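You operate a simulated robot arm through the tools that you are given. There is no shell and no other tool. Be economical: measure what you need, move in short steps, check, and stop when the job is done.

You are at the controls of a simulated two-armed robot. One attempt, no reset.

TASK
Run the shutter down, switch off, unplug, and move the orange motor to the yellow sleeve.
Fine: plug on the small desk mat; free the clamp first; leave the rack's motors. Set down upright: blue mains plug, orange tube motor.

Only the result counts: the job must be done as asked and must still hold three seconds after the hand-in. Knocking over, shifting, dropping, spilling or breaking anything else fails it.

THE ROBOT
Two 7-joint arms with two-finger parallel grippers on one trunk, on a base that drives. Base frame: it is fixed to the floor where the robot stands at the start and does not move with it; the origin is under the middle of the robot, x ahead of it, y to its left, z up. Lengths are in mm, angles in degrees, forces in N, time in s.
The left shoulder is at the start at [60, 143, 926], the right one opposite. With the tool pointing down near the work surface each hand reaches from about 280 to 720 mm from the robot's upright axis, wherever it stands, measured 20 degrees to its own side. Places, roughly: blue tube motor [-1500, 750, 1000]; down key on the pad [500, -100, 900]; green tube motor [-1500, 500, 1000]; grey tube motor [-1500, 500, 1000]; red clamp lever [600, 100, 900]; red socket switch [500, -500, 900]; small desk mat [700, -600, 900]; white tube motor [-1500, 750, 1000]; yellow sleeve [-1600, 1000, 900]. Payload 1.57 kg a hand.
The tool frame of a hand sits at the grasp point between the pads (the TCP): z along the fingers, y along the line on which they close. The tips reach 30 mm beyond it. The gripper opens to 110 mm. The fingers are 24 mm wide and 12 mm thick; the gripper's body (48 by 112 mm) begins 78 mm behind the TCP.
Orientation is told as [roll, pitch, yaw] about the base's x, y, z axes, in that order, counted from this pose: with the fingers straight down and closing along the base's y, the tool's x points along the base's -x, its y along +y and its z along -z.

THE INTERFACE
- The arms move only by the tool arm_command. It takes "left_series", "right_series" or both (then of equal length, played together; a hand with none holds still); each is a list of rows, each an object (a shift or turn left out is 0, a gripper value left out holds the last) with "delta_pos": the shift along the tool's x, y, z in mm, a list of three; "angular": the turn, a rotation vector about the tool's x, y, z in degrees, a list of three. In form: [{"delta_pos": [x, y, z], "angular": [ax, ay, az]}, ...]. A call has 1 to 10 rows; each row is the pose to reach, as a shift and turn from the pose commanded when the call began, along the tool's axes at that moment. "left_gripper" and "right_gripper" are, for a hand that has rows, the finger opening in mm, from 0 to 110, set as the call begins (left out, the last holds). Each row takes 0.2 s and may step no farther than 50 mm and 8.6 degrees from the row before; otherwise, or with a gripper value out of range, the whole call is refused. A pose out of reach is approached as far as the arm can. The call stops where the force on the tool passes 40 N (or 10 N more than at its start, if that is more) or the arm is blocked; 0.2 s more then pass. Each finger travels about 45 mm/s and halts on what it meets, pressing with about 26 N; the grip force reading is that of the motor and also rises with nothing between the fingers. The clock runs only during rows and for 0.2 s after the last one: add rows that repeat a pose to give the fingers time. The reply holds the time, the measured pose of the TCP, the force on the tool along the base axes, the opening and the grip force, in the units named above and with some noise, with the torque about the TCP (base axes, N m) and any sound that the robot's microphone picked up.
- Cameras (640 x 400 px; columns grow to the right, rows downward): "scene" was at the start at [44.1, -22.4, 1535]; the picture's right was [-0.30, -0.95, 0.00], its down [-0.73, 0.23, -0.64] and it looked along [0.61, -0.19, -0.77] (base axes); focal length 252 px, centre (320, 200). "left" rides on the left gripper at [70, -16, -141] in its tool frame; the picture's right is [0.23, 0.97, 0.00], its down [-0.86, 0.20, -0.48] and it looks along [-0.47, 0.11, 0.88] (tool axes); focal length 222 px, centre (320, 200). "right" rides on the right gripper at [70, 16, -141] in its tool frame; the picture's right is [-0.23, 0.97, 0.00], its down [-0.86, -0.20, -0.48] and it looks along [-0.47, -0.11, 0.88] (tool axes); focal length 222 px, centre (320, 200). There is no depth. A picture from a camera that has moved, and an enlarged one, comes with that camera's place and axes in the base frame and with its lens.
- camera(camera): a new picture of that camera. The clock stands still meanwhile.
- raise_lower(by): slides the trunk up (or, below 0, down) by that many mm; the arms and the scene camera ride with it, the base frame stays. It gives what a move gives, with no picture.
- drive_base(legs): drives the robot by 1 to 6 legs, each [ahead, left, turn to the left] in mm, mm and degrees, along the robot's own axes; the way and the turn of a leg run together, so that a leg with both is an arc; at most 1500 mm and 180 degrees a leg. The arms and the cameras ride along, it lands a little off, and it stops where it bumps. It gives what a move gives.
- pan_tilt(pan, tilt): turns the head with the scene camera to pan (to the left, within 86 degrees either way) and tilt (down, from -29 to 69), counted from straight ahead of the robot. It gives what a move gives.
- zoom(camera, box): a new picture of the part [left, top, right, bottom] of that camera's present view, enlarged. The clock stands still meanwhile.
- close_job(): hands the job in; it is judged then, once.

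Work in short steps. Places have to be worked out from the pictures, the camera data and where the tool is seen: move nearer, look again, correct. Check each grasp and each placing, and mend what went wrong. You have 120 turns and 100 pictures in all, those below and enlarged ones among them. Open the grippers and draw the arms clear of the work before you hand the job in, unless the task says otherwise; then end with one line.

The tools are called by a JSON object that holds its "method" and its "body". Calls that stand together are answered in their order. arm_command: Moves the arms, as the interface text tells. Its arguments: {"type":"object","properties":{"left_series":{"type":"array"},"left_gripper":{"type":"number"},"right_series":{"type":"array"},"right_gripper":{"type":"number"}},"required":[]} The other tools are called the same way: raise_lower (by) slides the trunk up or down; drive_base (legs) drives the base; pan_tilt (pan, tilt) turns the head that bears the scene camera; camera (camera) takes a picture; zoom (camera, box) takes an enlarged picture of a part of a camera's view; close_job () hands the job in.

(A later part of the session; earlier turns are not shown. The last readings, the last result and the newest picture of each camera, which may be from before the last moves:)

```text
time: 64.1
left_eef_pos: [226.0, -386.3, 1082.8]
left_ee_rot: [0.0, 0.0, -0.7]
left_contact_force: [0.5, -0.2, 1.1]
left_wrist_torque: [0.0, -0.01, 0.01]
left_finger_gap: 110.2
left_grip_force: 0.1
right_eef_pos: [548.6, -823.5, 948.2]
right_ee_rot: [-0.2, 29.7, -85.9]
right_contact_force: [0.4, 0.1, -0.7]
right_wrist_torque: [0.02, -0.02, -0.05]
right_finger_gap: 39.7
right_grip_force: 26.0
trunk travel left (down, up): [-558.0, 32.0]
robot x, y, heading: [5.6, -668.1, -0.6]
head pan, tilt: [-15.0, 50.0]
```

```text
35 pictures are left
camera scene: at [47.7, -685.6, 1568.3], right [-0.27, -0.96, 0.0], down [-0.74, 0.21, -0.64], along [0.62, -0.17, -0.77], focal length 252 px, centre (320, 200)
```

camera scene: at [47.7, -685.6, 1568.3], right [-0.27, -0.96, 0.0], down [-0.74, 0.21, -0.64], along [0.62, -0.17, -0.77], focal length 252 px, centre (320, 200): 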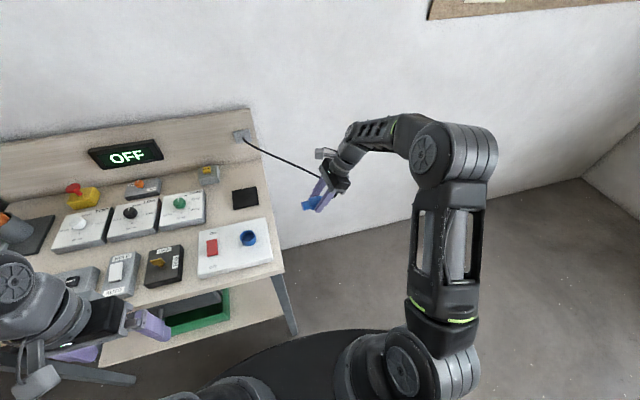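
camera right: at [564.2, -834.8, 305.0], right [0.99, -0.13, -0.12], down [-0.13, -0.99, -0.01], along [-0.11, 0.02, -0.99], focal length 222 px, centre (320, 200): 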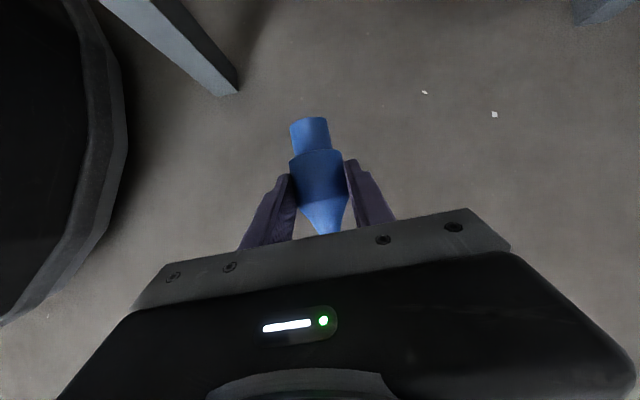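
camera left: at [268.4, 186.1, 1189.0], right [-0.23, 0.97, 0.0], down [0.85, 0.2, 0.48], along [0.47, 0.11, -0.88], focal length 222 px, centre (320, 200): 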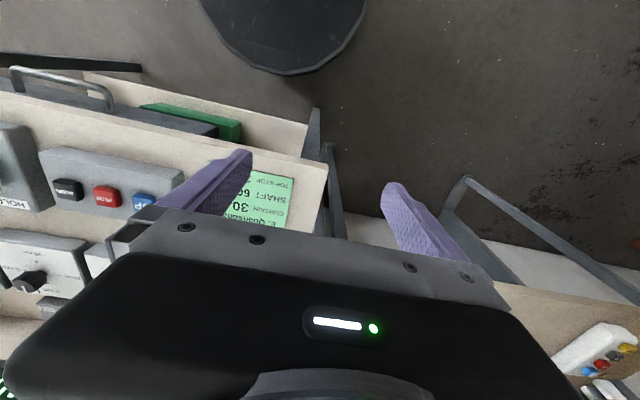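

Cable runs clear to the wall box. I rotate the hand (combined axis) toward fingers-forward, plug upright, first 10 rows.

{"method": "arm_command", "body": {"right_series": [{"delta_pos": [3, 0, -5], "angular": [-1.734, -5.082, -6.472]}, {"delta_pos": [6, 0, -10], "angular": [-3.468, -10.164, -12.944]}, {"delta_pos": [9, 0, -15], "angular": [-5.202, -15.246, -19.416]}, {"delta_pos": [12, 0, -20], "angular": [-6.936, -20.328, -25.888]}, {"delta_pos": [15, 0, -26], "angular": [-8.67, -25.41, -32.36]}, {"delta_pos": [18, 0, -31], "angular": [-10.404, -30.492, -38.832]}, {"delta_pos": [21, 0, -36], "angular": [-12.138, -35.574, -45.304]}, {"delta_pos": [24, 0, -41], "angular": [-13.872, -40.656, -51.776]}, {"delta_pos": [27, 0, -47], "angular": [-15.606, -45.738, -58.248]}, {"delta_pos": [30, 0, -52], "angular": [-17.34, -50.82, -64.72]}]}}

{"method": "camera", "body": {"camera": "scene"}}

```text
time: 66.3
left_eef_pos: [225.7, -384.5, 1083.4]
left_ee_rot: [0.0, -0.1, -0.9]
left_contact_force: [-0.2, 0.0, 0.4]
left_wrist_torque: [0.01, 0.01, -0.01]
left_finger_gap: 110.1
left_grip_force: 0.1
right_eef_pos: [549.6, -823.3, 1010.1]
right_ee_rot: [17.8, -35.1, -32.7]
right_contact_force: [-0.7, -0.6, -1.3]
right_wrist_torque: [0.02, -0.01, 0.01]
right_finger_gap: 40.1
right_grip_force: 26.1
trunk travel left (down, up): [-558.0, 32.0]
robot x, y, heading: [3.8, -664.1, -0.6]
head pan, tilt: [-15.0, 50.0]
```

```text
34 pictures are left
camera scene: at [47.3, -685.3, 1568.3], right [-0.27, -0.96, 0.0], down [-0.74, 0.21, -0.64], along [0.62, -0.17, -0.77], focal length 252 px, centre (320, 200)
```

scene: 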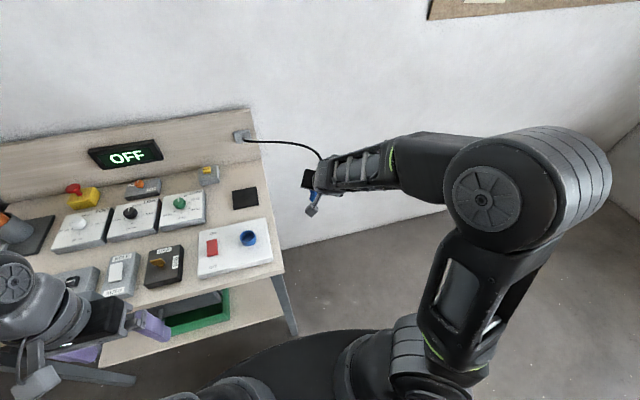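

Good so far. Remaining four rotation rows.

{"method": "arm_command", "body": {"right_series": [{"angular": [-1.734, -5.082, -6.472]}, {"angular": [-3.468, -10.164, -12.944]}, {"angular": [-5.202, -15.246, -19.416]}, {"angular": [-6.936, -20.328, -25.888]}, {"angular": [-6.936, -20.328, -25.888]}]}}

{"method": "camera", "body": {"camera": "right"}}

{"method": "camera", "body": {"camera": "scene"}}

```text
time: 67.5
left_eef_pos: [225.7, -385.7, 1082.9]
left_ee_rot: [0.0, -0.1, -0.9]
left_contact_force: [0.0, -0.2, -0.7]
left_wrist_torque: [-0.01, 0.01, -0.01]
left_finger_gap: 110.1
left_grip_force: 0.1
right_eef_pos: [548.8, -822.3, 1008.9]
right_ee_rot: [-0.6, -59.9, 0.8]
right_contact_force: [0.2, -0.4, -0.7]
right_wrist_torque: [-0.03, 0.0, -0.02]
right_finger_gap: 40.0
right_grip_force: 26.1
trunk travel left (down, up): [-558.0, 32.0]
robot x, y, heading: [2.2, -665.4, -1.0]
head pan, tilt: [-15.0, 50.0]
```

```text
33 pictures are left
camera right: at [391.2, -806.5, 1019.2], right [0.11, 0.98, 0.19], down [0.01, -0.19, 0.98], along [0.99, -0.1, -0.04], focal length 222 px, centre (320, 200)
```

right: 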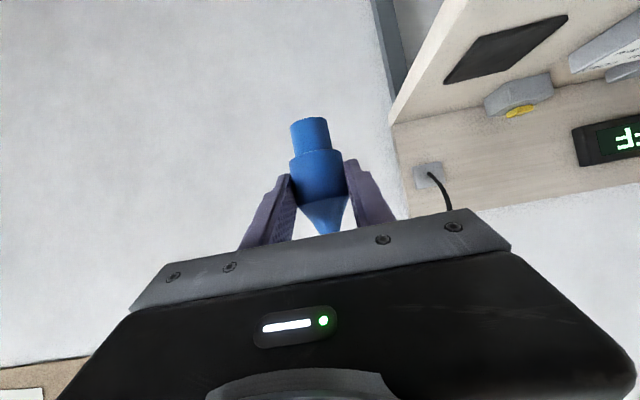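

```text
32 pictures are left
camera scene: at [47.5, -685.3, 1568.4], right [-0.27, -0.96, 0.0], down [-0.74, 0.21, -0.64], along [0.62, -0.17, -0.77], focal length 252 px, centre (320, 200)
```

scene: 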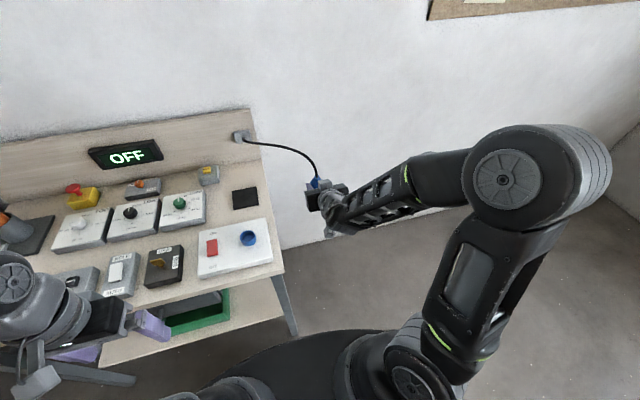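

The plug is now upright in the hand (bottom ~58 mm below TCP, 13 mm forward). I drive left 230 mm so the hand comes in line with the mat, staying ~35 mm above the socket collar.

{"method": "arm_command", "body": {"right_series": [{"delta_pos": [-15, 0, -9], "angular": [1.1, 0, -2]}, {"delta_pos": [-17, 0, -10], "angular": [1.1, 0, -2]}]}}

{"method": "drive_base", "body": {"legs": [[0, 230, 0]]}}

{"method": "camera", "body": {"camera": "right"}}

{"method": "camera", "body": {"camera": "scene"}}

```text
time: 68.1
left_eef_pos: [225.0, -385.9, 1082.1]
left_ee_rot: [0.0, -0.1, -0.8]
left_contact_force: [0.5, 0.0, 0.4]
left_wrist_torque: [-0.02, 0.0, -0.02]
left_finger_gap: 109.9
left_grip_force: 0.1
right_eef_pos: [548.9, -821.9, 1028.2]
right_ee_rot: [-5.2, -59.8, 4.8]
right_contact_force: [0.3, -0.6, -0.3]
right_wrist_torque: [0.03, -0.02, 0.01]
right_finger_gap: 40.3
right_grip_force: 25.8
trunk travel left (down, up): [-558.0, 32.0]
robot x, y, heading: [1.8, -668.2, -0.9]
head pan, tilt: [-15.0, 50.0]
```

```text
time: 69.8
left_eef_pos: [232.1, -155.9, 1081.7]
left_ee_rot: [-0.1, -0.1, -1.1]
left_contact_force: [0.4, 0.4, 0.2]
left_wrist_torque: [-0.07, -0.01, 0.0]
left_finger_gap: 109.9
left_grip_force: 0.0
right_eef_pos: [551.0, -595.6, 1028.0]
right_ee_rot: [-5.2, -59.8, 4.3]
right_contact_force: [-0.8, 0.1, -0.7]
right_wrist_torque: [-0.02, 0.04, 0.01]
right_finger_gap: 40.1
right_grip_force: 26.2
trunk travel left (down, up): [-558.0, 32.0]
robot x, y, heading: [7.5, -436.1, -1.4]
head pan, tilt: [-15.0, 50.0]
```

```text
31 pictures are left
camera right: at [393.9, -578.3, 1038.0], right [0.12, 0.98, 0.15], down [0.01, -0.15, 0.99], along [0.99, -0.11, -0.03], focal length 222 px, centre (320, 200)
```

right: 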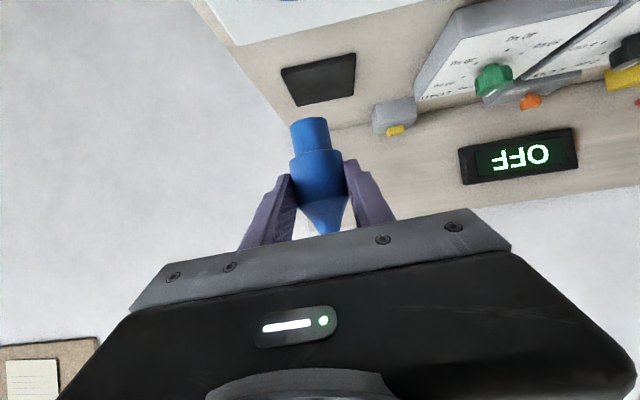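

```text
30 pictures are left
camera scene: at [51.5, -454.4, 1568.3], right [-0.28, -0.96, 0.0], down [-0.74, 0.21, -0.64], along [0.62, -0.18, -0.77], focal length 252 px, centre (320, 200)
```

scene: 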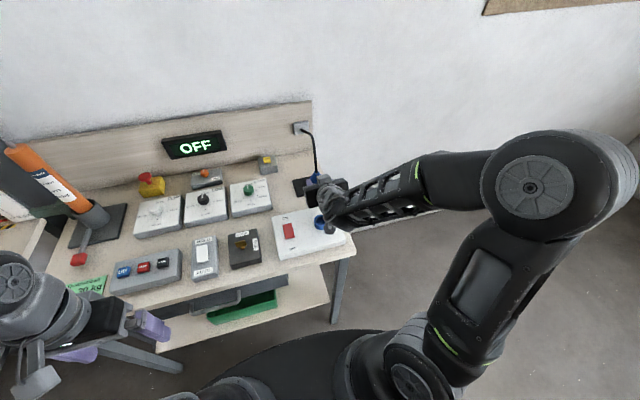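

Mat measured at about (692, -585, 870); plug bottom now at (564, -596, 968), nearly vertical. I move it forward over the mat and partly down.

{"method": "arm_command", "body": {"right_series": [{"delta_pos": [-21.5, 3.6, 36.8]}, {"delta_pos": [-43, 7.3, 73.6]}, {"delta_pos": [-64.6, 10.9, 110.4]}, {"delta_pos": [-30, 12.7, 130.5]}, {"delta_pos": [-12.8, 13.6, 140.4]}, {"delta_pos": [-12.8, 13.6, 140.4]}]}}

{"method": "camera", "body": {"camera": "right"}}

{"method": "zoom", "body": {"camera": "scene", "box": [250, 110, 410, 260]}}

```text
time: 71.2
left_eef_pos: [231.7, -157.0, 1083.0]
left_ee_rot: [0.0, -0.1, -1.2]
left_contact_force: [0.8, 0.0, -0.1]
left_wrist_torque: [0.02, -0.02, 0.0]
left_finger_gap: 109.8
left_grip_force: 0.0
right_eef_pos: [679.0, -587.3, 967.7]
right_ee_rot: [-5.1, -59.8, 4.3]
right_contact_force: [-0.5, -0.7, -0.2]
right_wrist_torque: [0.01, 0.02, -0.02]
right_finger_gap: 40.1
right_grip_force: 25.7
trunk travel left (down, up): [-558.0, 32.0]
robot x, y, heading: [4.8, -437.7, -1.0]
head pan, tilt: [-15.0, 50.0]
```

```text
29 pictures are left
camera right: at [521.9, -569.3, 977.8], right [0.12, 0.98, 0.15], down [0.01, -0.16, 0.99], along [0.99, -0.11, -0.03], focal length 222 px, centre (320, 200)
```

right: 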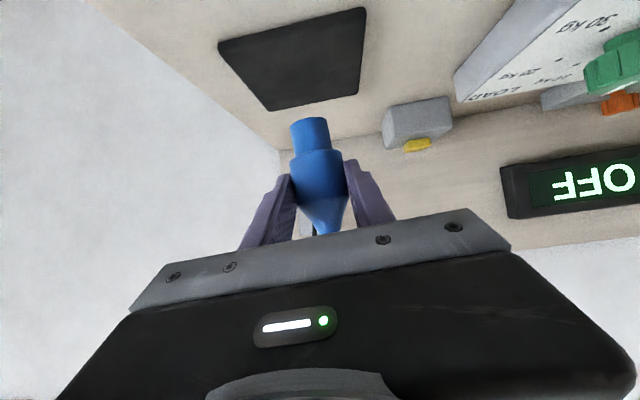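

```text
2.67 times, centred on (330, 185) of scene
camera zoom: at [51.4, -456.0, 1568.3], right [-0.28, -0.96, 0.0], down [-0.74, 0.21, -0.64], along [0.62, -0.18, -0.77], focal length 671 px, centre (293, 240)
```

zoom: 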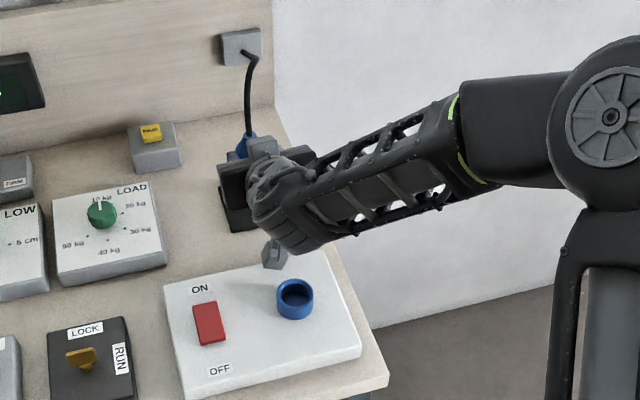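

Plug bottom is ~38 mm above the mat, and near its centre (mat x 647–750, y -630..-539). I descend 36 mm.

{"method": "arm_command", "body": {"right_series": [{"delta_pos": [11, 0.7, 11]}, {"delta_pos": [23.4, 1.4, 19.3]}, {"delta_pos": [28.6, 1.6, 22.3]}, {"delta_pos": [28.6, 1.6, 22.3]}]}}

{"method": "camera", "body": {"camera": "right"}}

```text
time: 72.2
left_eef_pos: [231.0, -157.0, 1083.1]
left_ee_rot: [-0.1, -0.1, -1.2]
left_contact_force: [0.9, 0.2, -0.1]
left_wrist_torque: [0.0, 0.04, 0.0]
left_finger_gap: 110.1
left_grip_force: 0.1
right_eef_pos: [685.3, -586.4, 933.6]
right_ee_rot: [-5.3, -60.1, 4.3]
right_contact_force: [-0.5, 1.5, 5.4]
right_wrist_torque: [0.12, -0.04, 0.03]
right_finger_gap: 40.2
right_grip_force: 25.6
trunk travel left (down, up): [-558.0, 32.0]
robot x, y, heading: [7.5, -439.7, -1.2]
head pan, tilt: [-15.0, 50.0]
```

```text
27 pictures are left
camera right: at [527.3, -568.9, 942.8], right [0.12, 0.98, 0.15], down [0.01, -0.15, 0.99], along [0.99, -0.11, -0.03], focal length 222 px, centre (320, 200)
```

right: 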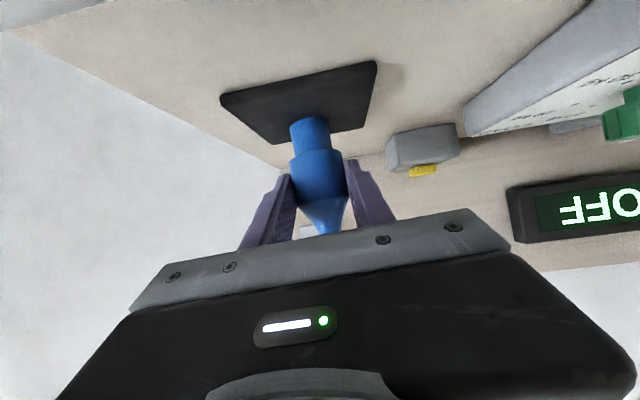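

Contact at 5 N: the plug stands on the mat. I press 1 mm more and open the fingers slightly.

{"method": "arm_command", "body": {"right_series": [{"delta_pos": [0.9, 0, 0.5]}, {"delta_pos": [0.9, 0, 0.5]}, {"delta_pos": [0.9, 0, 0.5]}, {"delta_pos": [0.9, 0, 0.5]}], "right_gripper": 66}}

{"method": "camera", "body": {"camera": "right"}}

```text
time: 73.2
left_eef_pos: [230.9, -158.2, 1081.6]
left_ee_rot: [0.1, -0.1, -1.2]
left_contact_force: [0.0, -0.2, 0.1]
left_wrist_torque: [0.03, 0.0, -0.01]
left_finger_gap: 110.0
left_grip_force: 0.0
right_eef_pos: [685.2, -586.8, 930.7]
right_ee_rot: [-5.2, -59.8, 4.3]
right_contact_force: [-0.5, 0.6, 0.6]
right_wrist_torque: [0.0, -0.02, -0.02]
right_finger_gap: 66.0
right_grip_force: 0.1
trunk travel left (down, up): [-558.0, 32.0]
robot x, y, heading: [5.5, -435.5, -1.3]
head pan, tilt: [-15.0, 50.0]
```

```text
26 pictures are left
camera right: at [527.3, -569.1, 940.7], right [0.12, 0.98, 0.15], down [0.01, -0.16, 0.99], along [0.99, -0.11, -0.03], focal length 222 px, centre (320, 200)
```

right: 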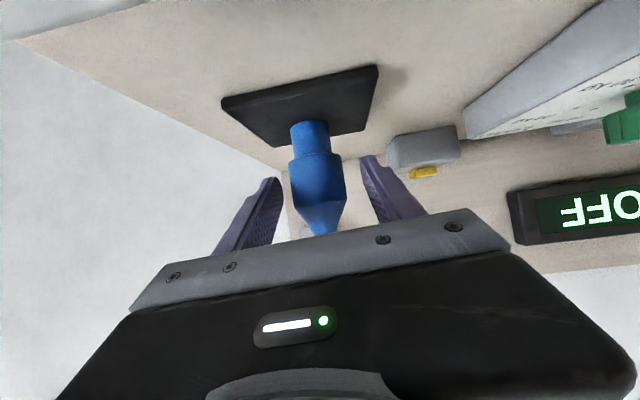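

It stands by itself. I withdraw straight back along the fingers (back and up).

{"method": "arm_command", "body": {"right_series": [{"delta_pos": [0, -2, -10]}, {"delta_pos": [0, -2, -30]}, {"delta_pos": [0, -2, -70]}, {"delta_pos": [0, -2, -110]}, {"delta_pos": [0, -2, -150]}, {"delta_pos": [0, -2, -170]}]}}

{"method": "camera", "body": {"camera": "right"}}

```text
time: 74.6
left_eef_pos: [232.0, -156.1, 1082.5]
left_ee_rot: [0.0, -0.1, -1.2]
left_contact_force: [1.2, -0.8, -0.1]
left_wrist_torque: [0.0, -0.01, 0.03]
left_finger_gap: 110.0
left_grip_force: 0.1
right_eef_pos: [536.2, -583.0, 1017.0]
right_ee_rot: [-5.1, -59.8, 4.3]
right_contact_force: [0.1, 0.5, 0.5]
right_wrist_torque: [-0.01, 0.02, 0.0]
right_finger_gap: 66.0
right_grip_force: 0.1
trunk travel left (down, up): [-558.0, 32.0]
robot x, y, heading: [5.7, -439.1, -1.2]
head pan, tilt: [-15.0, 50.0]
```

```text
25 pictures are left
camera right: at [378.3, -565.9, 1027.0], right [0.12, 0.98, 0.15], down [0.01, -0.16, 0.99], along [0.99, -0.11, -0.03], focal length 222 px, centre (320, 200)
```

right: 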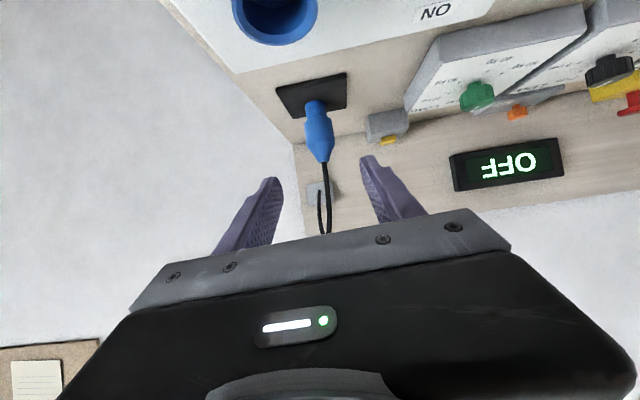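

Plug stands upright on the mat with the hand clear. I drive back a bit and then left toward the clamp, right hand being restored to pointing down.

{"method": "drive_base", "body": {"legs": [[-130, 0, 1.2], [0, 340, 0]]}}

{"method": "arm_command", "body": {"right_series": [{"delta_pos": [0, 0, 0], "angular": [0, 8, 0]}, {"delta_pos": [0, 0, 0], "angular": [0, 16, 0]}, {"delta_pos": [0, 0, 0], "angular": [0, 24, 0]}, {"delta_pos": [0, 0, 0], "angular": [0, 32, 0]}, {"delta_pos": [0, 0, 0], "angular": [0, 40, 0]}, {"delta_pos": [0, 0, 0], "angular": [0, 48, 0]}, {"delta_pos": [0, 0, 0], "angular": [0, 56, 0]}, {"delta_pos": [0, 0, 0], "angular": [0, 60, 0]}]}}

{"method": "pan_tilt", "body": {"pan": 15, "tilt": 35}}

{"method": "camera", "body": {"camera": "scene"}}

```text
time: 77.7
left_eef_pos: [97.0, 187.2, 1082.9]
left_ee_rot: [-0.1, -0.1, 0.1]
left_contact_force: [-0.8, -0.3, 0.3]
left_wrist_torque: [-0.06, 0.01, -0.01]
left_finger_gap: 109.9
left_grip_force: 0.0
right_eef_pos: [412.2, -232.2, 1017.1]
right_ee_rot: [-5.3, -59.9, 5.7]
right_contact_force: [-0.1, 0.1, 0.4]
right_wrist_torque: [0.01, 0.03, -0.02]
right_finger_gap: 65.9
right_grip_force: 0.0
trunk travel left (down, up): [-558.0, 32.0]
robot x, y, heading: [-122.6, -94.6, 0.1]
head pan, tilt: [-15.0, 50.0]
```

```text
time: 79.5
left_eef_pos: [97.3, 186.5, 1082.2]
left_ee_rot: [0.0, 0.0, 0.1]
left_contact_force: [0.6, -0.2, 0.1]
left_wrist_torque: [-0.02, 0.03, 0.02]
left_finger_gap: 109.9
left_grip_force: 0.1
right_eef_pos: [411.8, -232.4, 1015.3]
right_ee_rot: [-2.6, 0.2, 1.1]
right_contact_force: [-0.3, 0.6, 0.3]
right_wrist_torque: [-0.02, -0.01, -0.01]
right_finger_gap: 66.0
right_grip_force: 0.0
trunk travel left (down, up): [-558.0, 32.0]
robot x, y, heading: [-121.9, -94.0, -0.2]
head pan, tilt: [-15.0, 50.0]
```

```text
time: 80.5
left_eef_pos: [96.7, 188.2, 1082.5]
left_ee_rot: [0.0, -0.2, 0.2]
left_contact_force: [0.8, -0.2, -0.8]
left_wrist_torque: [0.03, 0.01, 0.02]
left_finger_gap: 109.7
left_grip_force: 0.0
right_eef_pos: [410.6, -232.6, 1015.6]
right_ee_rot: [-2.6, 0.1, 1.0]
right_contact_force: [0.8, 0.0, -0.4]
right_wrist_torque: [-0.01, -0.03, 0.03]
right_finger_gap: 66.1
right_grip_force: 0.1
trunk travel left (down, up): [-558.0, 32.0]
robot x, y, heading: [-124.1, -100.2, 0.2]
head pan, tilt: [15.0, 35.0]
```

```text
24 pictures are left
camera scene: at [-65.8, -73.1, 1590.0], right [0.26, -0.97, 0.0], down [-0.55, -0.15, -0.82], along [0.79, 0.21, -0.57], focal length 252 px, centre (320, 200)
```

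scene: 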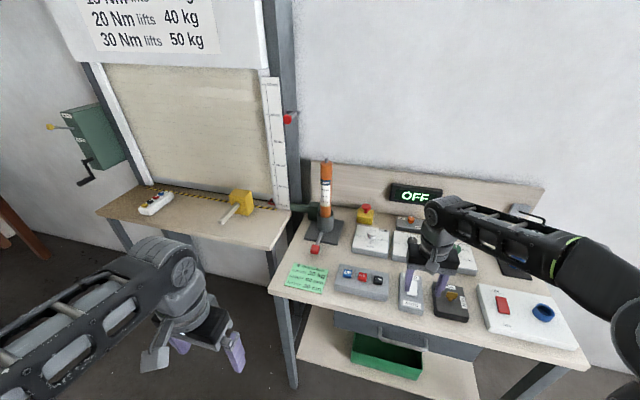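

Shutter is down. I zoom on the motor and clamp lever.

{"method": "zoom", "body": {"camera": "scene", "box": [290, 150, 370, 270]}}

```text
3.33 times, centred on (330, 210) of scene
camera zoom: at [-65.8, -73.1, 1590.0], right [0.26, -0.97, 0.0], down [-0.55, -0.15, -0.82], along [0.79, 0.21, -0.57], focal length 839 px, centre (287, 167)
```

zoom: 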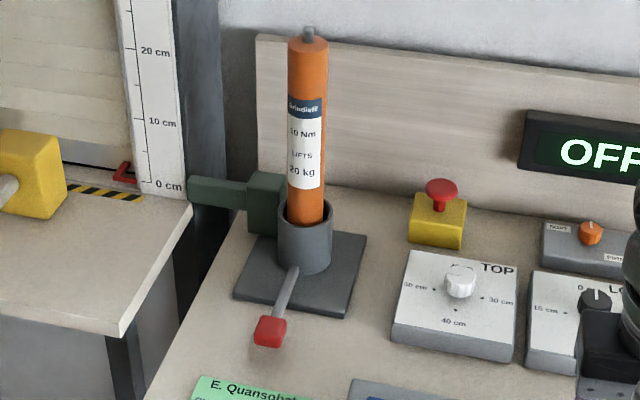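

Motor axis at about (711, 115), top z≈1190; cup rim ≈970; lever knob at about (573, 118, 898) pointing toward the robot. I pull the right hand back and drive forward 170 mm.

{"method": "arm_command", "body": {"right_series": [{"delta_pos": [45, 0, 0]}, {"delta_pos": [90, 0, 0]}, {"delta_pos": [135, 0, 0]}, {"delta_pos": [170, 0, 0]}], "left_series": [{"delta_pos": [0, 0, 0]}, {"delta_pos": [0, 0, 0]}, {"delta_pos": [0, 0, 0]}, {"delta_pos": [0, 0, 0]}], "left_gripper": 70}}

{"method": "drive_base", "body": {"legs": [[170, 0, 0]]}}

{"method": "arm_command", "body": {"left_series": [{"delta_pos": [-40, -12, 10]}, {"delta_pos": [-80, -24, 25]}, {"delta_pos": [-120, -36, 40]}, {"delta_pos": [-160, -48, 60]}, {"delta_pos": [-200, -60, 80]}, {"delta_pos": [-240, -68, 90]}]}}

{"method": "camera", "body": {"camera": "left"}}

```text
time: 81.5
left_eef_pos: [96.3, 186.6, 1082.7]
left_ee_rot: [0.0, -0.1, 0.1]
left_contact_force: [0.2, 0.1, 0.6]
left_wrist_torque: [0.01, 0.0, -0.01]
left_finger_gap: 70.1
left_grip_force: 0.0
right_eef_pos: [242.4, -232.8, 1017.1]
right_ee_rot: [-2.6, -0.1, 1.1]
right_contact_force: [0.2, 0.3, 0.2]
right_wrist_torque: [0.02, 0.0, 0.01]
right_finger_gap: 66.0
right_grip_force: 0.0
trunk travel left (down, up): [-558.0, 32.0]
robot x, y, heading: [-123.4, -99.4, -0.1]
head pan, tilt: [15.0, 35.0]
```

```text
time: 82.9
left_eef_pos: [270.0, 186.2, 1082.4]
left_ee_rot: [0.0, 0.0, 0.0]
left_contact_force: [1.1, 0.2, 0.4]
left_wrist_torque: [-0.01, 0.04, 0.0]
left_finger_gap: 70.2
left_grip_force: 0.1
right_eef_pos: [413.5, -234.2, 1017.8]
right_ee_rot: [-2.6, 0.2, 1.0]
right_contact_force: [0.9, -0.7, -0.3]
right_wrist_torque: [0.0, 0.03, -0.01]
right_finger_gap: 66.1
right_grip_force: 0.0
trunk travel left (down, up): [-558.0, 32.0]
robot x, y, heading: [49.7, -99.2, -0.1]
head pan, tilt: [15.0, 35.0]
```

```text
time: 84.3
left_eef_pos: [511.8, 118.4, 990.9]
left_ee_rot: [0.0, -0.1, 0.0]
left_contact_force: [0.0, 0.7, -0.2]
left_wrist_torque: [-0.04, 0.0, 0.0]
left_finger_gap: 69.9
left_grip_force: 0.1
right_eef_pos: [413.9, -234.2, 1015.9]
right_ee_rot: [-2.7, 0.1, 1.0]
right_contact_force: [0.6, -0.2, -0.2]
right_wrist_torque: [0.0, 0.03, 0.0]
right_finger_gap: 66.0
right_grip_force: 0.0
trunk travel left (down, up): [-558.0, 32.0]
robot x, y, heading: [48.9, -97.0, 0.0]
head pan, tilt: [15.0, 35.0]
```

```text
22 pictures are left
camera left: at [441.8, 101.2, 1132.6], right [-0.23, 0.97, 0.0], down [0.85, 0.2, 0.48], along [0.47, 0.11, -0.88], focal length 222 px, centre (320, 200)
```

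left: 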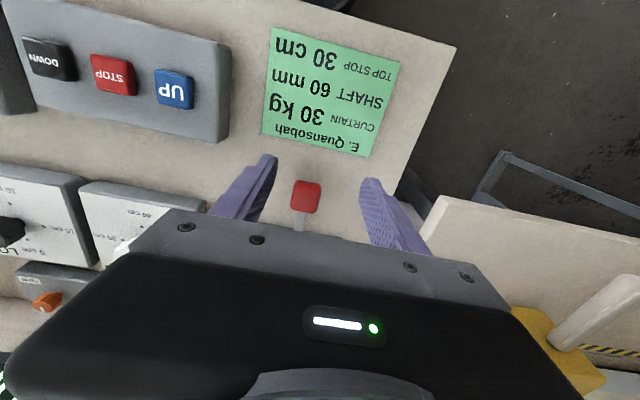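

Knob at about (567, 113, 900). I position over it and lower to straddle it (TCP z 912).

{"method": "arm_command", "body": {"left_series": [{"delta_pos": [-28, -3, 0]}, {"delta_pos": [-56, -5, 10]}, {"delta_pos": [-56, -5, 45]}, {"delta_pos": [-56, -5, 78]}], "left_gripper": 60}}

{"method": "zoom", "body": {"camera": "left", "box": [200, 100, 440, 250]}}

```text
time: 85.3
left_eef_pos: [565.7, 115.8, 915.2]
left_ee_rot: [-0.1, -0.1, 0.0]
left_contact_force: [0.6, -0.1, -0.4]
left_wrist_torque: [-0.01, -0.01, 0.03]
left_finger_gap: 59.7
left_grip_force: 0.1
right_eef_pos: [413.0, -234.1, 1016.8]
right_ee_rot: [-2.6, 0.1, 0.9]
right_contact_force: [0.1, 0.6, -0.2]
right_wrist_torque: [-0.01, -0.02, 0.0]
right_finger_gap: 66.0
right_grip_force: 0.0
trunk travel left (down, up): [-558.0, 32.0]
robot x, y, heading: [48.4, -96.9, -0.1]
head pan, tilt: [15.0, 35.0]
```

```text
2.67 times, centred on (320, 175) of left
camera zoom: at [495.7, 97.3, 1055.6], right [-0.23, 0.97, 0.0], down [0.85, 0.2, 0.48], along [0.47, 0.11, -0.88], focal length 592 px, centre (320, 267)
```

zoom: 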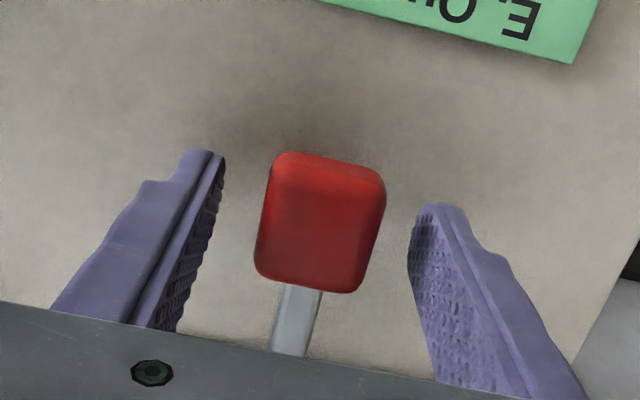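

The knob sits between the fingers. I close on it.

{"method": "arm_command", "body": {"left_series": [{"delta_pos": [0, -2, 0]}, {"delta_pos": [0, -2, 0]}, {"delta_pos": [0, -2, 0]}], "left_gripper": 0}}

{"method": "arm_command", "body": {"left_series": [{"delta_pos": [0, -2, -4]}, {"delta_pos": [0, -2, -8]}, {"delta_pos": [0, -2, -12]}]}}

```text
time: 86.1
left_eef_pos: [564.9, 113.8, 914.5]
left_ee_rot: [0.1, -0.1, 0.0]
left_contact_force: [1.8, 4.4, -1.3]
left_wrist_torque: [0.15, -0.01, 0.05]
left_finger_gap: 31.5
left_grip_force: 24.2
right_eef_pos: [412.5, -233.3, 1016.7]
right_ee_rot: [-2.6, 0.1, 1.0]
right_contact_force: [-0.8, 0.4, 0.3]
right_wrist_torque: [0.0, -0.02, -0.01]
right_finger_gap: 66.1
right_grip_force: 0.1
trunk travel left (down, up): [-558.0, 32.0]
robot x, y, heading: [50.3, -96.1, 0.0]
head pan, tilt: [15.0, 35.0]
```

```text
time: 86.9
left_eef_pos: [564.1, 113.4, 924.9]
left_ee_rot: [0.1, 0.2, 0.0]
left_contact_force: [3.3, 18.9, -13.9]
left_wrist_torque: [0.19, 1.17, -0.09]
left_finger_gap: 31.7
left_grip_force: 40.6
right_eef_pos: [414.0, -232.9, 1017.2]
right_ee_rot: [-2.7, 0.3, 1.0]
right_contact_force: [0.2, 0.2, -0.8]
right_wrist_torque: [-0.01, -0.04, 0.0]
right_finger_gap: 66.0
right_grip_force: 0.1
trunk travel left (down, up): [-558.0, 32.0]
robot x, y, heading: [47.1, -99.9, 0.2]
head pan, tilt: [15.0, 35.0]
```

It rose 10 mm with ~14 N resistance. I check whether the lever rotates or the pads slip.

{"method": "zoom", "body": {"camera": "left", "box": [200, 100, 440, 250]}}

```text
2.67 times, centred on (320, 175) of left
camera zoom: at [495.9, 95.8, 1066.4], right [-0.23, 0.97, 0.0], down [0.86, 0.2, 0.48], along [0.46, 0.11, -0.88], focal length 592 px, centre (320, 267)
```

zoom: 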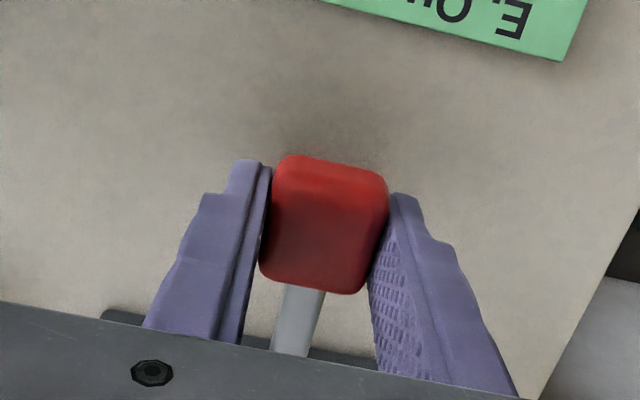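

The knob moved up with the hand, so the lever lifts. I follow the arc upward to ~45°, relaxing sideways 3 mm.

{"method": "arm_command", "body": {"left_series": [{"delta_pos": [-1, 3, -9]}, {"delta_pos": [-3.5, 3, -18.6]}, {"delta_pos": [-6, 3, -28]}, {"delta_pos": [-10, 3, -37]}, {"delta_pos": [-15, 3, -46]}, {"delta_pos": [-20, 3, -54]}, {"delta_pos": [-26, 3, -62]}, {"delta_pos": [-32, 3, -69]}]}}

{"method": "zoom", "body": {"camera": "scene", "box": [240, 110, 440, 270]}}

```text
time: 88.7
left_eef_pos: [597.2, 113.6, 995.8]
left_ee_rot: [-0.1, 0.0, -0.1]
left_contact_force: [-2.6, 6.2, -14.8]
left_wrist_torque: [0.33, 1.23, 0.25]
left_finger_gap: 32.1
left_grip_force: 40.4
right_eef_pos: [413.8, -233.0, 1015.9]
right_ee_rot: [-2.6, 0.2, 0.9]
right_contact_force: [-0.1, -1.2, -0.2]
right_wrist_torque: [-0.01, 0.03, -0.02]
right_finger_gap: 65.7
right_grip_force: 0.1
trunk travel left (down, up): [-558.0, 32.0]
robot x, y, heading: [48.9, -96.7, 0.0]
head pan, tilt: [15.0, 35.0]
```

```text
2.50 times, centred on (340, 190) of scene
camera zoom: at [106.6, -71.8, 1589.9], right [0.26, -0.97, 0.0], down [-0.55, -0.15, -0.82], along [0.79, 0.21, -0.57], focal length 629 px, centre (270, 225)
```

zoom: 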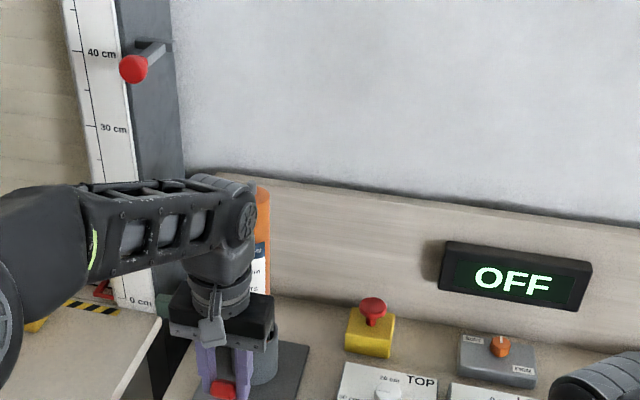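

Lever at ~45° and still resisting gently. I continue to ~65°, still clear of the motor.

{"method": "arm_command", "body": {"left_series": [{"delta_pos": [-7, 0, -7]}, {"delta_pos": [-15, 0, -12.5]}, {"delta_pos": [-23, 0, -18]}, {"delta_pos": [-32, 0, -22]}]}}

{"method": "zoom", "body": {"camera": "left", "box": [160, 80, 480, 280]}}

```text
time: 89.7
left_eef_pos: [622.5, 113.7, 1017.0]
left_ee_rot: [0.0, 0.6, -0.2]
left_contact_force: [-29.7, 6.8, -19.2]
left_wrist_torque: [0.19, 0.67, -0.01]
left_finger_gap: 31.5
left_grip_force: 39.7
right_eef_pos: [411.3, -233.0, 1018.1]
right_ee_rot: [-2.6, 0.0, 1.1]
right_contact_force: [0.8, 0.6, 0.5]
right_wrist_torque: [0.0, -0.01, -0.02]
right_finger_gap: 66.1
right_grip_force: 0.1
trunk travel left (down, up): [-558.0, 32.0]
robot x, y, heading: [46.9, -98.6, 0.0]
head pan, tilt: [15.0, 35.0]
```

```text
2.00 times, centred on (320, 180) of left
camera zoom: at [554.4, 96.0, 1158.8], right [-0.22, 0.97, 0.0], down [0.86, 0.2, 0.47], along [0.46, 0.11, -0.88], focal length 444 px, centre (320, 240)
```

zoom: 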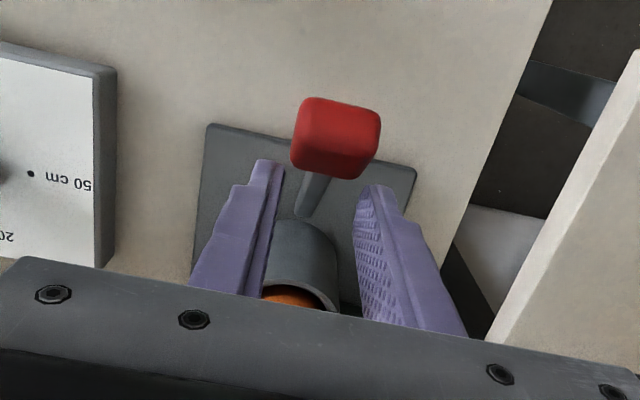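

Resistance rose to ~30 N along x: the lever is at its upper stop. I open and lift the hand off.

{"method": "arm_command", "body": {"left_series": [{"delta_pos": [3, 0, 0]}, {"delta_pos": [3, 0, 0]}, {"delta_pos": [3, 0, 0]}, {"delta_pos": [3, 0, -40]}, {"delta_pos": [30, 0, -80]}, {"delta_pos": [70, 0, -100]}, {"delta_pos": [110, 0, -120]}, {"delta_pos": [140, 0, -150]}], "left_gripper": 80}}

{"method": "camera", "body": {"camera": "left"}}

```text
time: 91.5
left_eef_pos: [517.0, 113.1, 1138.2]
left_ee_rot: [0.1, 0.2, -0.1]
left_contact_force: [-0.2, -0.4, -0.1]
left_wrist_torque: [0.02, 0.0, -0.01]
left_finger_gap: 79.9
left_grip_force: 0.2
left hand out of reach, approached as far as the arm can: row 8
right_eef_pos: [414.2, -234.1, 1017.0]
right_ee_rot: [-2.6, 0.1, 0.9]
right_contact_force: [0.8, -0.3, 0.0]
right_wrist_torque: [0.0, -0.01, 0.01]
right_finger_gap: 66.2
right_grip_force: 0.1
trunk travel left (down, up): [-558.0, 32.0]
robot x, y, heading: [52.7, -97.9, -0.2]
head pan, tilt: [15.0, 35.0]
```

```text
17 pictures are left
camera left: at [448.1, 96.0, 1279.0], right [-0.23, 0.97, 0.0], down [0.86, 0.2, 0.48], along [0.46, 0.11, -0.88], focal length 222 px, centre (320, 200)
```

left: 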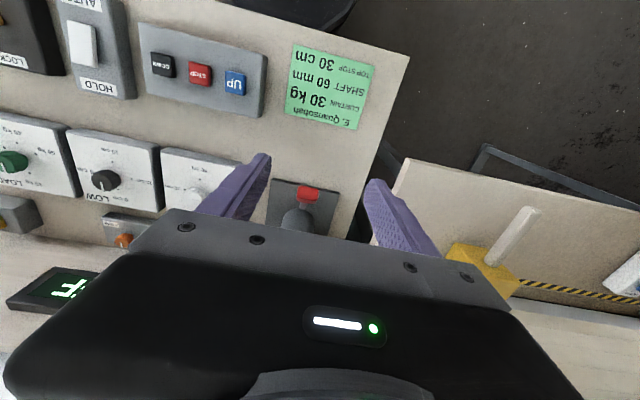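

The lever stays up. I'll grip the motor from the front at z≈1050 (above the lever knob), fingers pitched 60° forward; first the rotation and pre-grasp.

{"method": "arm_command", "body": {"left_series": [{"delta_pos": [-10, 0, 2], "angular": [0, -7.5, 0]}, {"delta_pos": [-20, 0, 3], "angular": [0, -15, 0]}, {"delta_pos": [-30, 1, 5], "angular": [0, -22.5, 0]}, {"delta_pos": [-40, 1, 6], "angular": [0, -30, 0]}, {"delta_pos": [-50, 1, 8], "angular": [0, -37.5, 0]}, {"delta_pos": [-60, 2, 10], "angular": [0, -45, 0]}, {"delta_pos": [-70, 2, 12], "angular": [0, -52.5, 0]}, {"delta_pos": [-80, 2, 13], "angular": [0, -60, 0]}, {"delta_pos": [-80, 2, 13], "angular": [0, -60, 0]}], "left_gripper": 90}}

{"method": "camera", "body": {"camera": "left"}}

```text
time: 93.5
left_eef_pos: [594.7, 113.5, 1126.1]
left_ee_rot: [-0.2, -60.0, -0.1]
left_contact_force: [0.2, 0.9, 0.7]
left_wrist_torque: [0.01, 0.01, -0.02]
left_finger_gap: 89.9
left_grip_force: 0.1
right_eef_pos: [412.4, -233.4, 1017.2]
right_ee_rot: [-2.7, 0.1, 1.0]
right_contact_force: [-0.2, -0.3, 0.8]
right_wrist_torque: [0.0, 0.0, 0.02]
right_finger_gap: 66.4
right_grip_force: 0.0
trunk travel left (down, up): [-558.0, 32.0]
robot x, y, heading: [47.5, -96.9, -0.1]
head pan, tilt: [15.0, 35.0]
```

```text
16 pictures are left
camera left: at [438.0, 96.8, 1136.2], right [-0.11, 0.97, -0.2], down [0.01, 0.2, 0.98], along [0.99, 0.11, -0.03], focal length 222 px, centre (320, 200)
```

left: 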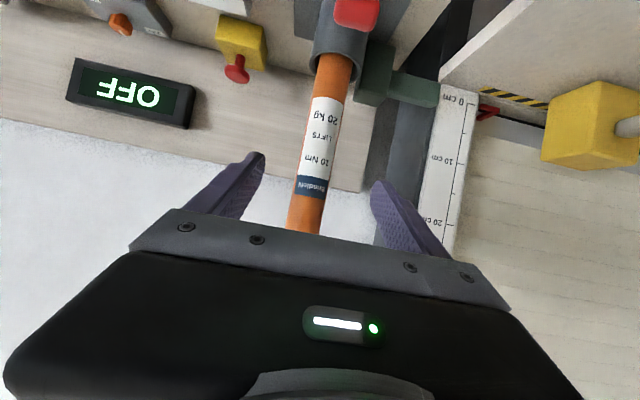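

Motor axis seen at y≈109, vertical, ~43 mm wide. I advance along the fingers to TCP (711, 109, 1050).

{"method": "arm_command", "body": {"left_series": [{"delta_pos": [8, -4.5, 0]}, {"delta_pos": [8, -4.5, 45]}, {"delta_pos": [8, -4.5, 90]}, {"delta_pos": [8, -4.5, 120]}, {"delta_pos": [8, -4.5, 138]}]}}

{"method": "camera", "body": {"camera": "left"}}

```text
time: 94.7
left_eef_pos: [712.6, 107.5, 1050.6]
left_ee_rot: [-0.1, -60.0, 0.1]
left_contact_force: [0.2, -0.2, -0.3]
left_wrist_torque: [-0.02, 0.0, 0.01]
left_finger_gap: 90.1
left_grip_force: 0.1
right_eef_pos: [412.1, -233.3, 1016.3]
right_ee_rot: [-2.7, 0.0, 0.9]
right_contact_force: [1.2, -0.2, -0.5]
right_wrist_torque: [0.0, 0.01, 0.01]
right_finger_gap: 66.1
right_grip_force: 0.1
trunk travel left (down, up): [-558.0, 32.0]
robot x, y, heading: [48.6, -102.7, -0.2]
head pan, tilt: [15.0, 35.0]
```

```text
15 pictures are left
camera left: at [555.0, 91.2, 1059.8], right [-0.11, 0.97, -0.2], down [0.01, 0.2, 0.98], along [0.99, 0.11, -0.03], focal length 222 px, centre (320, 200)
```

left: 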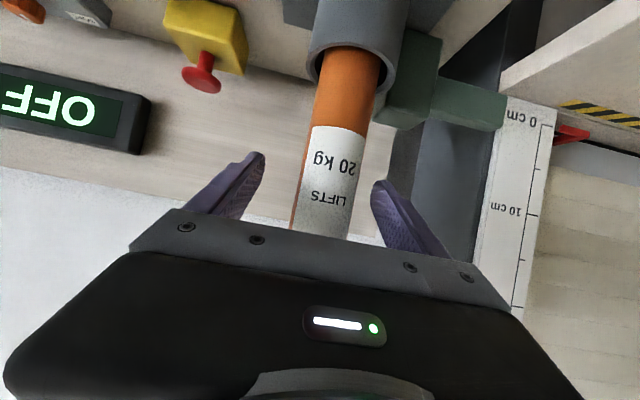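

The motor is centred between the pads. I close on it.

{"method": "arm_command", "body": {"left_series": [{"delta_pos": [-2, 2, 4]}, {"delta_pos": [-2, 2, 4]}, {"delta_pos": [-2, 2, 4]}, {"delta_pos": [-2, 2, 4]}, {"delta_pos": [-2, 2, 4]}], "left_gripper": 0}}

{"method": "arm_command", "body": {"left_series": [{"delta_pos": [-5, 0, -3]}, {"delta_pos": [-10, 0, -6]}, {"delta_pos": [-17, 0, -10]}]}}

```text
time: 95.9
left_eef_pos: [715.6, 110.4, 1050.4]
left_ee_rot: [0.0, -60.1, 0.0]
left_contact_force: [0.6, 4.9, 1.0]
left_wrist_torque: [0.45, -0.06, 0.01]
left_finger_gap: 42.9
left_grip_force: 26.0
right_eef_pos: [413.6, -233.3, 1018.0]
right_ee_rot: [-2.5, 0.1, 1.0]
right_contact_force: [0.9, -0.8, 0.2]
right_wrist_torque: [-0.02, 0.03, 0.02]
right_finger_gap: 66.0
right_grip_force: 0.0
trunk travel left (down, up): [-558.0, 32.0]
robot x, y, heading: [47.6, -102.1, -0.3]
head pan, tilt: [15.0, 35.0]
```

```text
time: 96.7
left_eef_pos: [715.9, 111.0, 1068.2]
left_ee_rot: [0.0, -59.9, -0.1]
left_contact_force: [-0.8, 0.2, -11.3]
left_wrist_torque: [0.03, 0.03, -0.03]
left_finger_gap: 43.0
left_grip_force: 26.2
right_eef_pos: [412.1, -233.7, 1017.2]
right_ee_rot: [-2.6, 0.0, 1.0]
right_contact_force: [0.0, 0.1, -1.1]
right_wrist_torque: [0.02, -0.02, 0.01]
right_finger_gap: 66.1
right_grip_force: 0.1
trunk travel left (down, up): [-558.0, 32.0]
robot x, y, heading: [52.4, -99.3, -0.1]
head pan, tilt: [15.0, 35.0]
```

Gripped (43 mm) and rising with 11 N load—the motor's weight. I lift another 110 mm to clear the cup.

{"method": "arm_command", "body": {"left_series": [{"delta_pos": [-26, 0, -15]}, {"delta_pos": [-52, 0, -30]}, {"delta_pos": [-78, 0, -45]}, {"delta_pos": [-95, 0, -55]}, {"delta_pos": [-95, 0, -55]}]}}

{"method": "camera", "body": {"camera": "left"}}

```text
time: 97.9
left_eef_pos: [716.6, 110.6, 1179.0]
left_ee_rot: [-0.1, -59.8, 0.1]
left_contact_force: [0.6, -0.3, -10.7]
left_wrist_torque: [-0.01, 0.05, -0.02]
left_finger_gap: 42.8
left_grip_force: 25.5
right_eef_pos: [412.5, -234.0, 1016.4]
right_ee_rot: [-2.6, 0.2, 1.0]
right_contact_force: [-0.1, -0.5, -0.6]
right_wrist_torque: [0.04, -0.04, 0.0]
right_finger_gap: 66.1
right_grip_force: 0.1
trunk travel left (down, up): [-558.0, 32.0]
robot x, y, heading: [48.3, -96.1, -0.1]
head pan, tilt: [15.0, 35.0]
```

```text
14 pictures are left
camera left: at [559.3, 93.0, 1189.8], right [-0.11, 0.97, -0.2], down [0.01, 0.2, 0.98], along [0.99, 0.11, -0.04], focal length 222 px, centre (320, 200)
```

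left: 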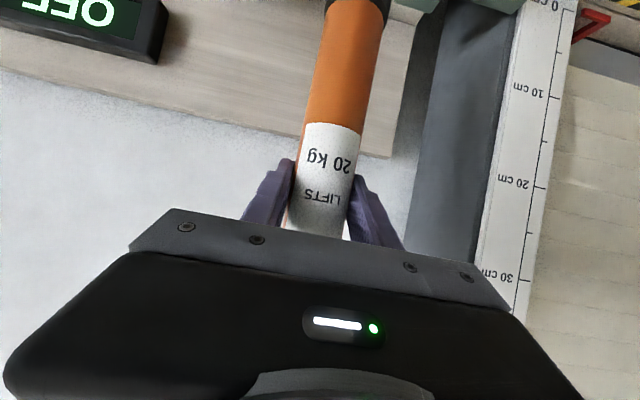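

I lift more (arm 40 mm, trunk 30 mm) so the motor bottom clears the raised lever, and verify from the scene camera.

{"method": "arm_command", "body": {"left_series": [{"delta_pos": [-26, 0, -15]}, {"delta_pos": [-39, 0, -22.5]}]}}

{"method": "raise_lower", "body": {"by": 30}}

{"method": "camera", "body": {"camera": "scene"}}

```text
time: 98.5
left_eef_pos: [716.1, 110.8, 1224.5]
left_ee_rot: [0.0, -60.0, 0.0]
left_contact_force: [-0.3, 0.8, -11.3]
left_wrist_torque: [0.02, 0.02, 0.0]
left_finger_gap: 42.9
left_grip_force: 25.9
right_eef_pos: [412.9, -233.7, 1016.3]
right_ee_rot: [-2.5, 0.2, 1.0]
right_contact_force: [-0.3, 0.2, -0.2]
right_wrist_torque: [0.0, -0.01, -0.04]
right_finger_gap: 65.9
right_grip_force: 0.0
trunk travel left (down, up): [-558.0, 32.0]
robot x, y, heading: [50.2, -94.8, -0.2]
head pan, tilt: [15.0, 35.0]
```

```text
time: 99.3
left_eef_pos: [717.4, 110.9, 1253.1]
left_ee_rot: [-0.2, -59.9, -0.1]
left_contact_force: [-0.6, 1.2, -11.6]
left_wrist_torque: [-0.04, 0.01, -0.02]
left_finger_gap: 42.5
left_grip_force: 25.7
right_eef_pos: [413.9, -234.4, 1045.4]
right_ee_rot: [-2.6, 0.1, 1.0]
right_contact_force: [-0.1, 0.9, 0.0]
right_wrist_torque: [-0.03, 0.01, -0.02]
right_finger_gap: 66.1
right_grip_force: 0.0
trunk travel left (down, up): [-588.0, 2.0]
robot x, y, heading: [48.6, -97.4, -0.2]
head pan, tilt: [15.0, 35.0]
```

```text
13 pictures are left
camera scene: at [107.1, -72.8, 1620.0], right [0.26, -0.97, 0.0], down [-0.56, -0.15, -0.82], along [0.79, 0.21, -0.57], focal length 252 px, centre (320, 200)
```

scene: 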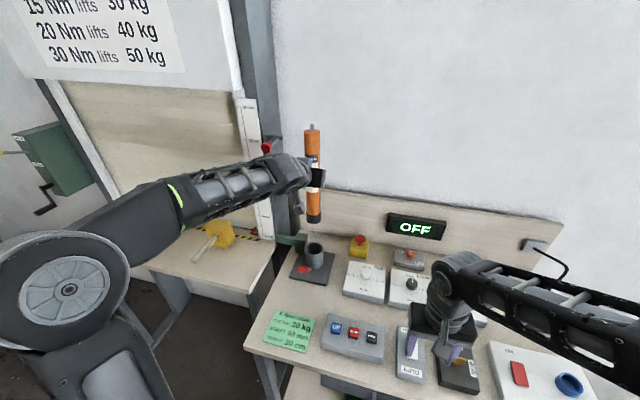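

The motor is fully out (bottom ~158 mm below TCP). I back away 400 mm, pull the hand in a bit, and turn around to face the rack.

{"method": "drive_base", "body": {"legs": [[-400, 0, 0]]}}

{"method": "drive_base", "body": {"legs": [[0, 0, 150]]}}

{"method": "pan_tilt", "body": {"pan": 0, "tilt": 25}}

{"method": "camera", "body": {"camera": "scene"}}

```text
time: 101.8
left_eef_pos: [314.1, 110.0, 1255.3]
left_ee_rot: [-0.1, -59.9, -0.3]
left_contact_force: [0.3, 0.3, -10.5]
left_wrist_torque: [-0.01, 0.05, 0.05]
left_finger_gap: 42.7
left_grip_force: 26.4
right_eef_pos: [11.0, -234.2, 1046.5]
right_ee_rot: [-2.6, 0.2, 0.7]
right_contact_force: [0.5, 0.4, -0.5]
right_wrist_torque: [0.03, 0.0, 0.0]
right_finger_gap: 66.2
right_grip_force: 0.1
trunk travel left (down, up): [-588.0, 2.0]
robot x, y, heading: [-351.5, -96.6, -0.4]
head pan, tilt: [15.0, 35.0]
```

```text
time: 108.3
left_eef_pos: [-1029.0, 71.9, 1253.9]
left_ee_rot: [-0.2, -59.9, 148.9]
left_contact_force: [-0.4, -1.0, -12.1]
left_wrist_torque: [0.01, -0.05, 0.0]
left_finger_gap: 42.6
left_grip_force: 25.8
right_eef_pos: [-593.4, 209.6, 1047.3]
right_ee_rot: [-2.6, 0.1, 149.9]
right_contact_force: [0.0, -0.7, -0.6]
right_wrist_torque: [-0.01, -0.01, -0.01]
right_finger_gap: 66.0
right_grip_force: 0.0
trunk travel left (down, up): [-588.0, 2.0]
robot x, y, heading: [-352.0, -96.6, 148.8]
head pan, tilt: [15.0, 35.0]
```

```text
time: 109.1
left_eef_pos: [-1030.5, 72.9, 1254.6]
left_ee_rot: [0.0, -59.9, 148.8]
left_contact_force: [-0.5, 0.3, -11.0]
left_wrist_torque: [-0.02, -0.06, 0.0]
left_finger_gap: 42.9
left_grip_force: 25.9
right_eef_pos: [-592.2, 209.9, 1047.5]
right_ee_rot: [-2.7, 0.1, 149.7]
right_contact_force: [0.1, 0.7, -0.8]
right_wrist_torque: [-0.01, -0.01, 0.01]
right_finger_gap: 66.1
right_grip_force: 0.0
trunk travel left (down, up): [-588.0, 2.0]
robot x, y, heading: [-353.0, -95.2, 148.7]
head pan, tilt: [0.0, 25.0]
```

```text
12 pictures are left
camera scene: at [-405.7, -61.9, 1635.7], right [0.52, 0.86, 0.0], down [0.36, -0.22, -0.91], along [-0.77, 0.47, -0.42], focal length 252 px, centre (320, 200)
```

scene: 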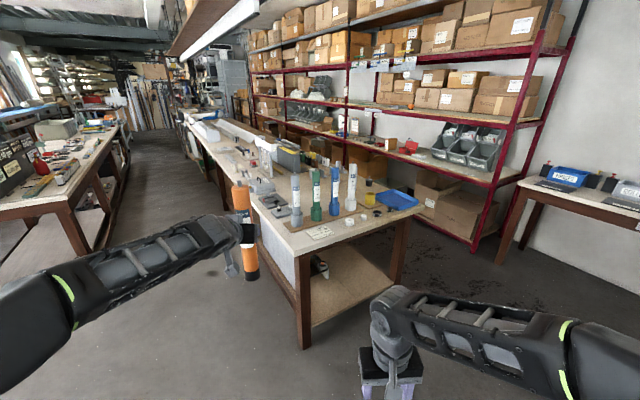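

The rack with grey, green, blue and white motors stands on a table end, with the yellow sleeve to their right. I zoom to measure.

{"method": "zoom", "body": {"camera": "scene", "box": [270, 140, 430, 260]}}

```text
3.33 times, centred on (350, 200) of scene
camera zoom: at [-405.7, -61.9, 1635.7], right [0.52, 0.86, 0.0], down [0.36, -0.22, -0.91], along [-0.77, 0.47, -0.42], focal length 839 px, centre (220, 200)
```

zoom: 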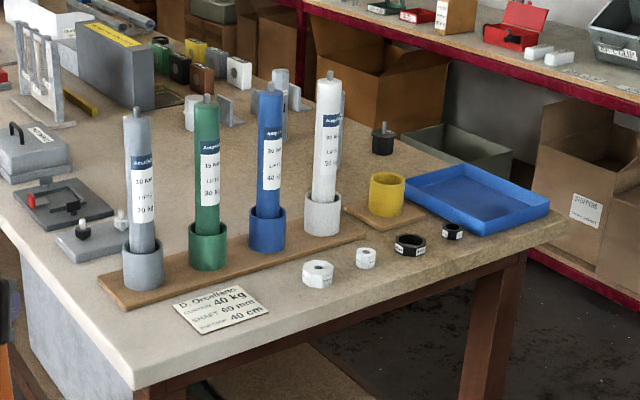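

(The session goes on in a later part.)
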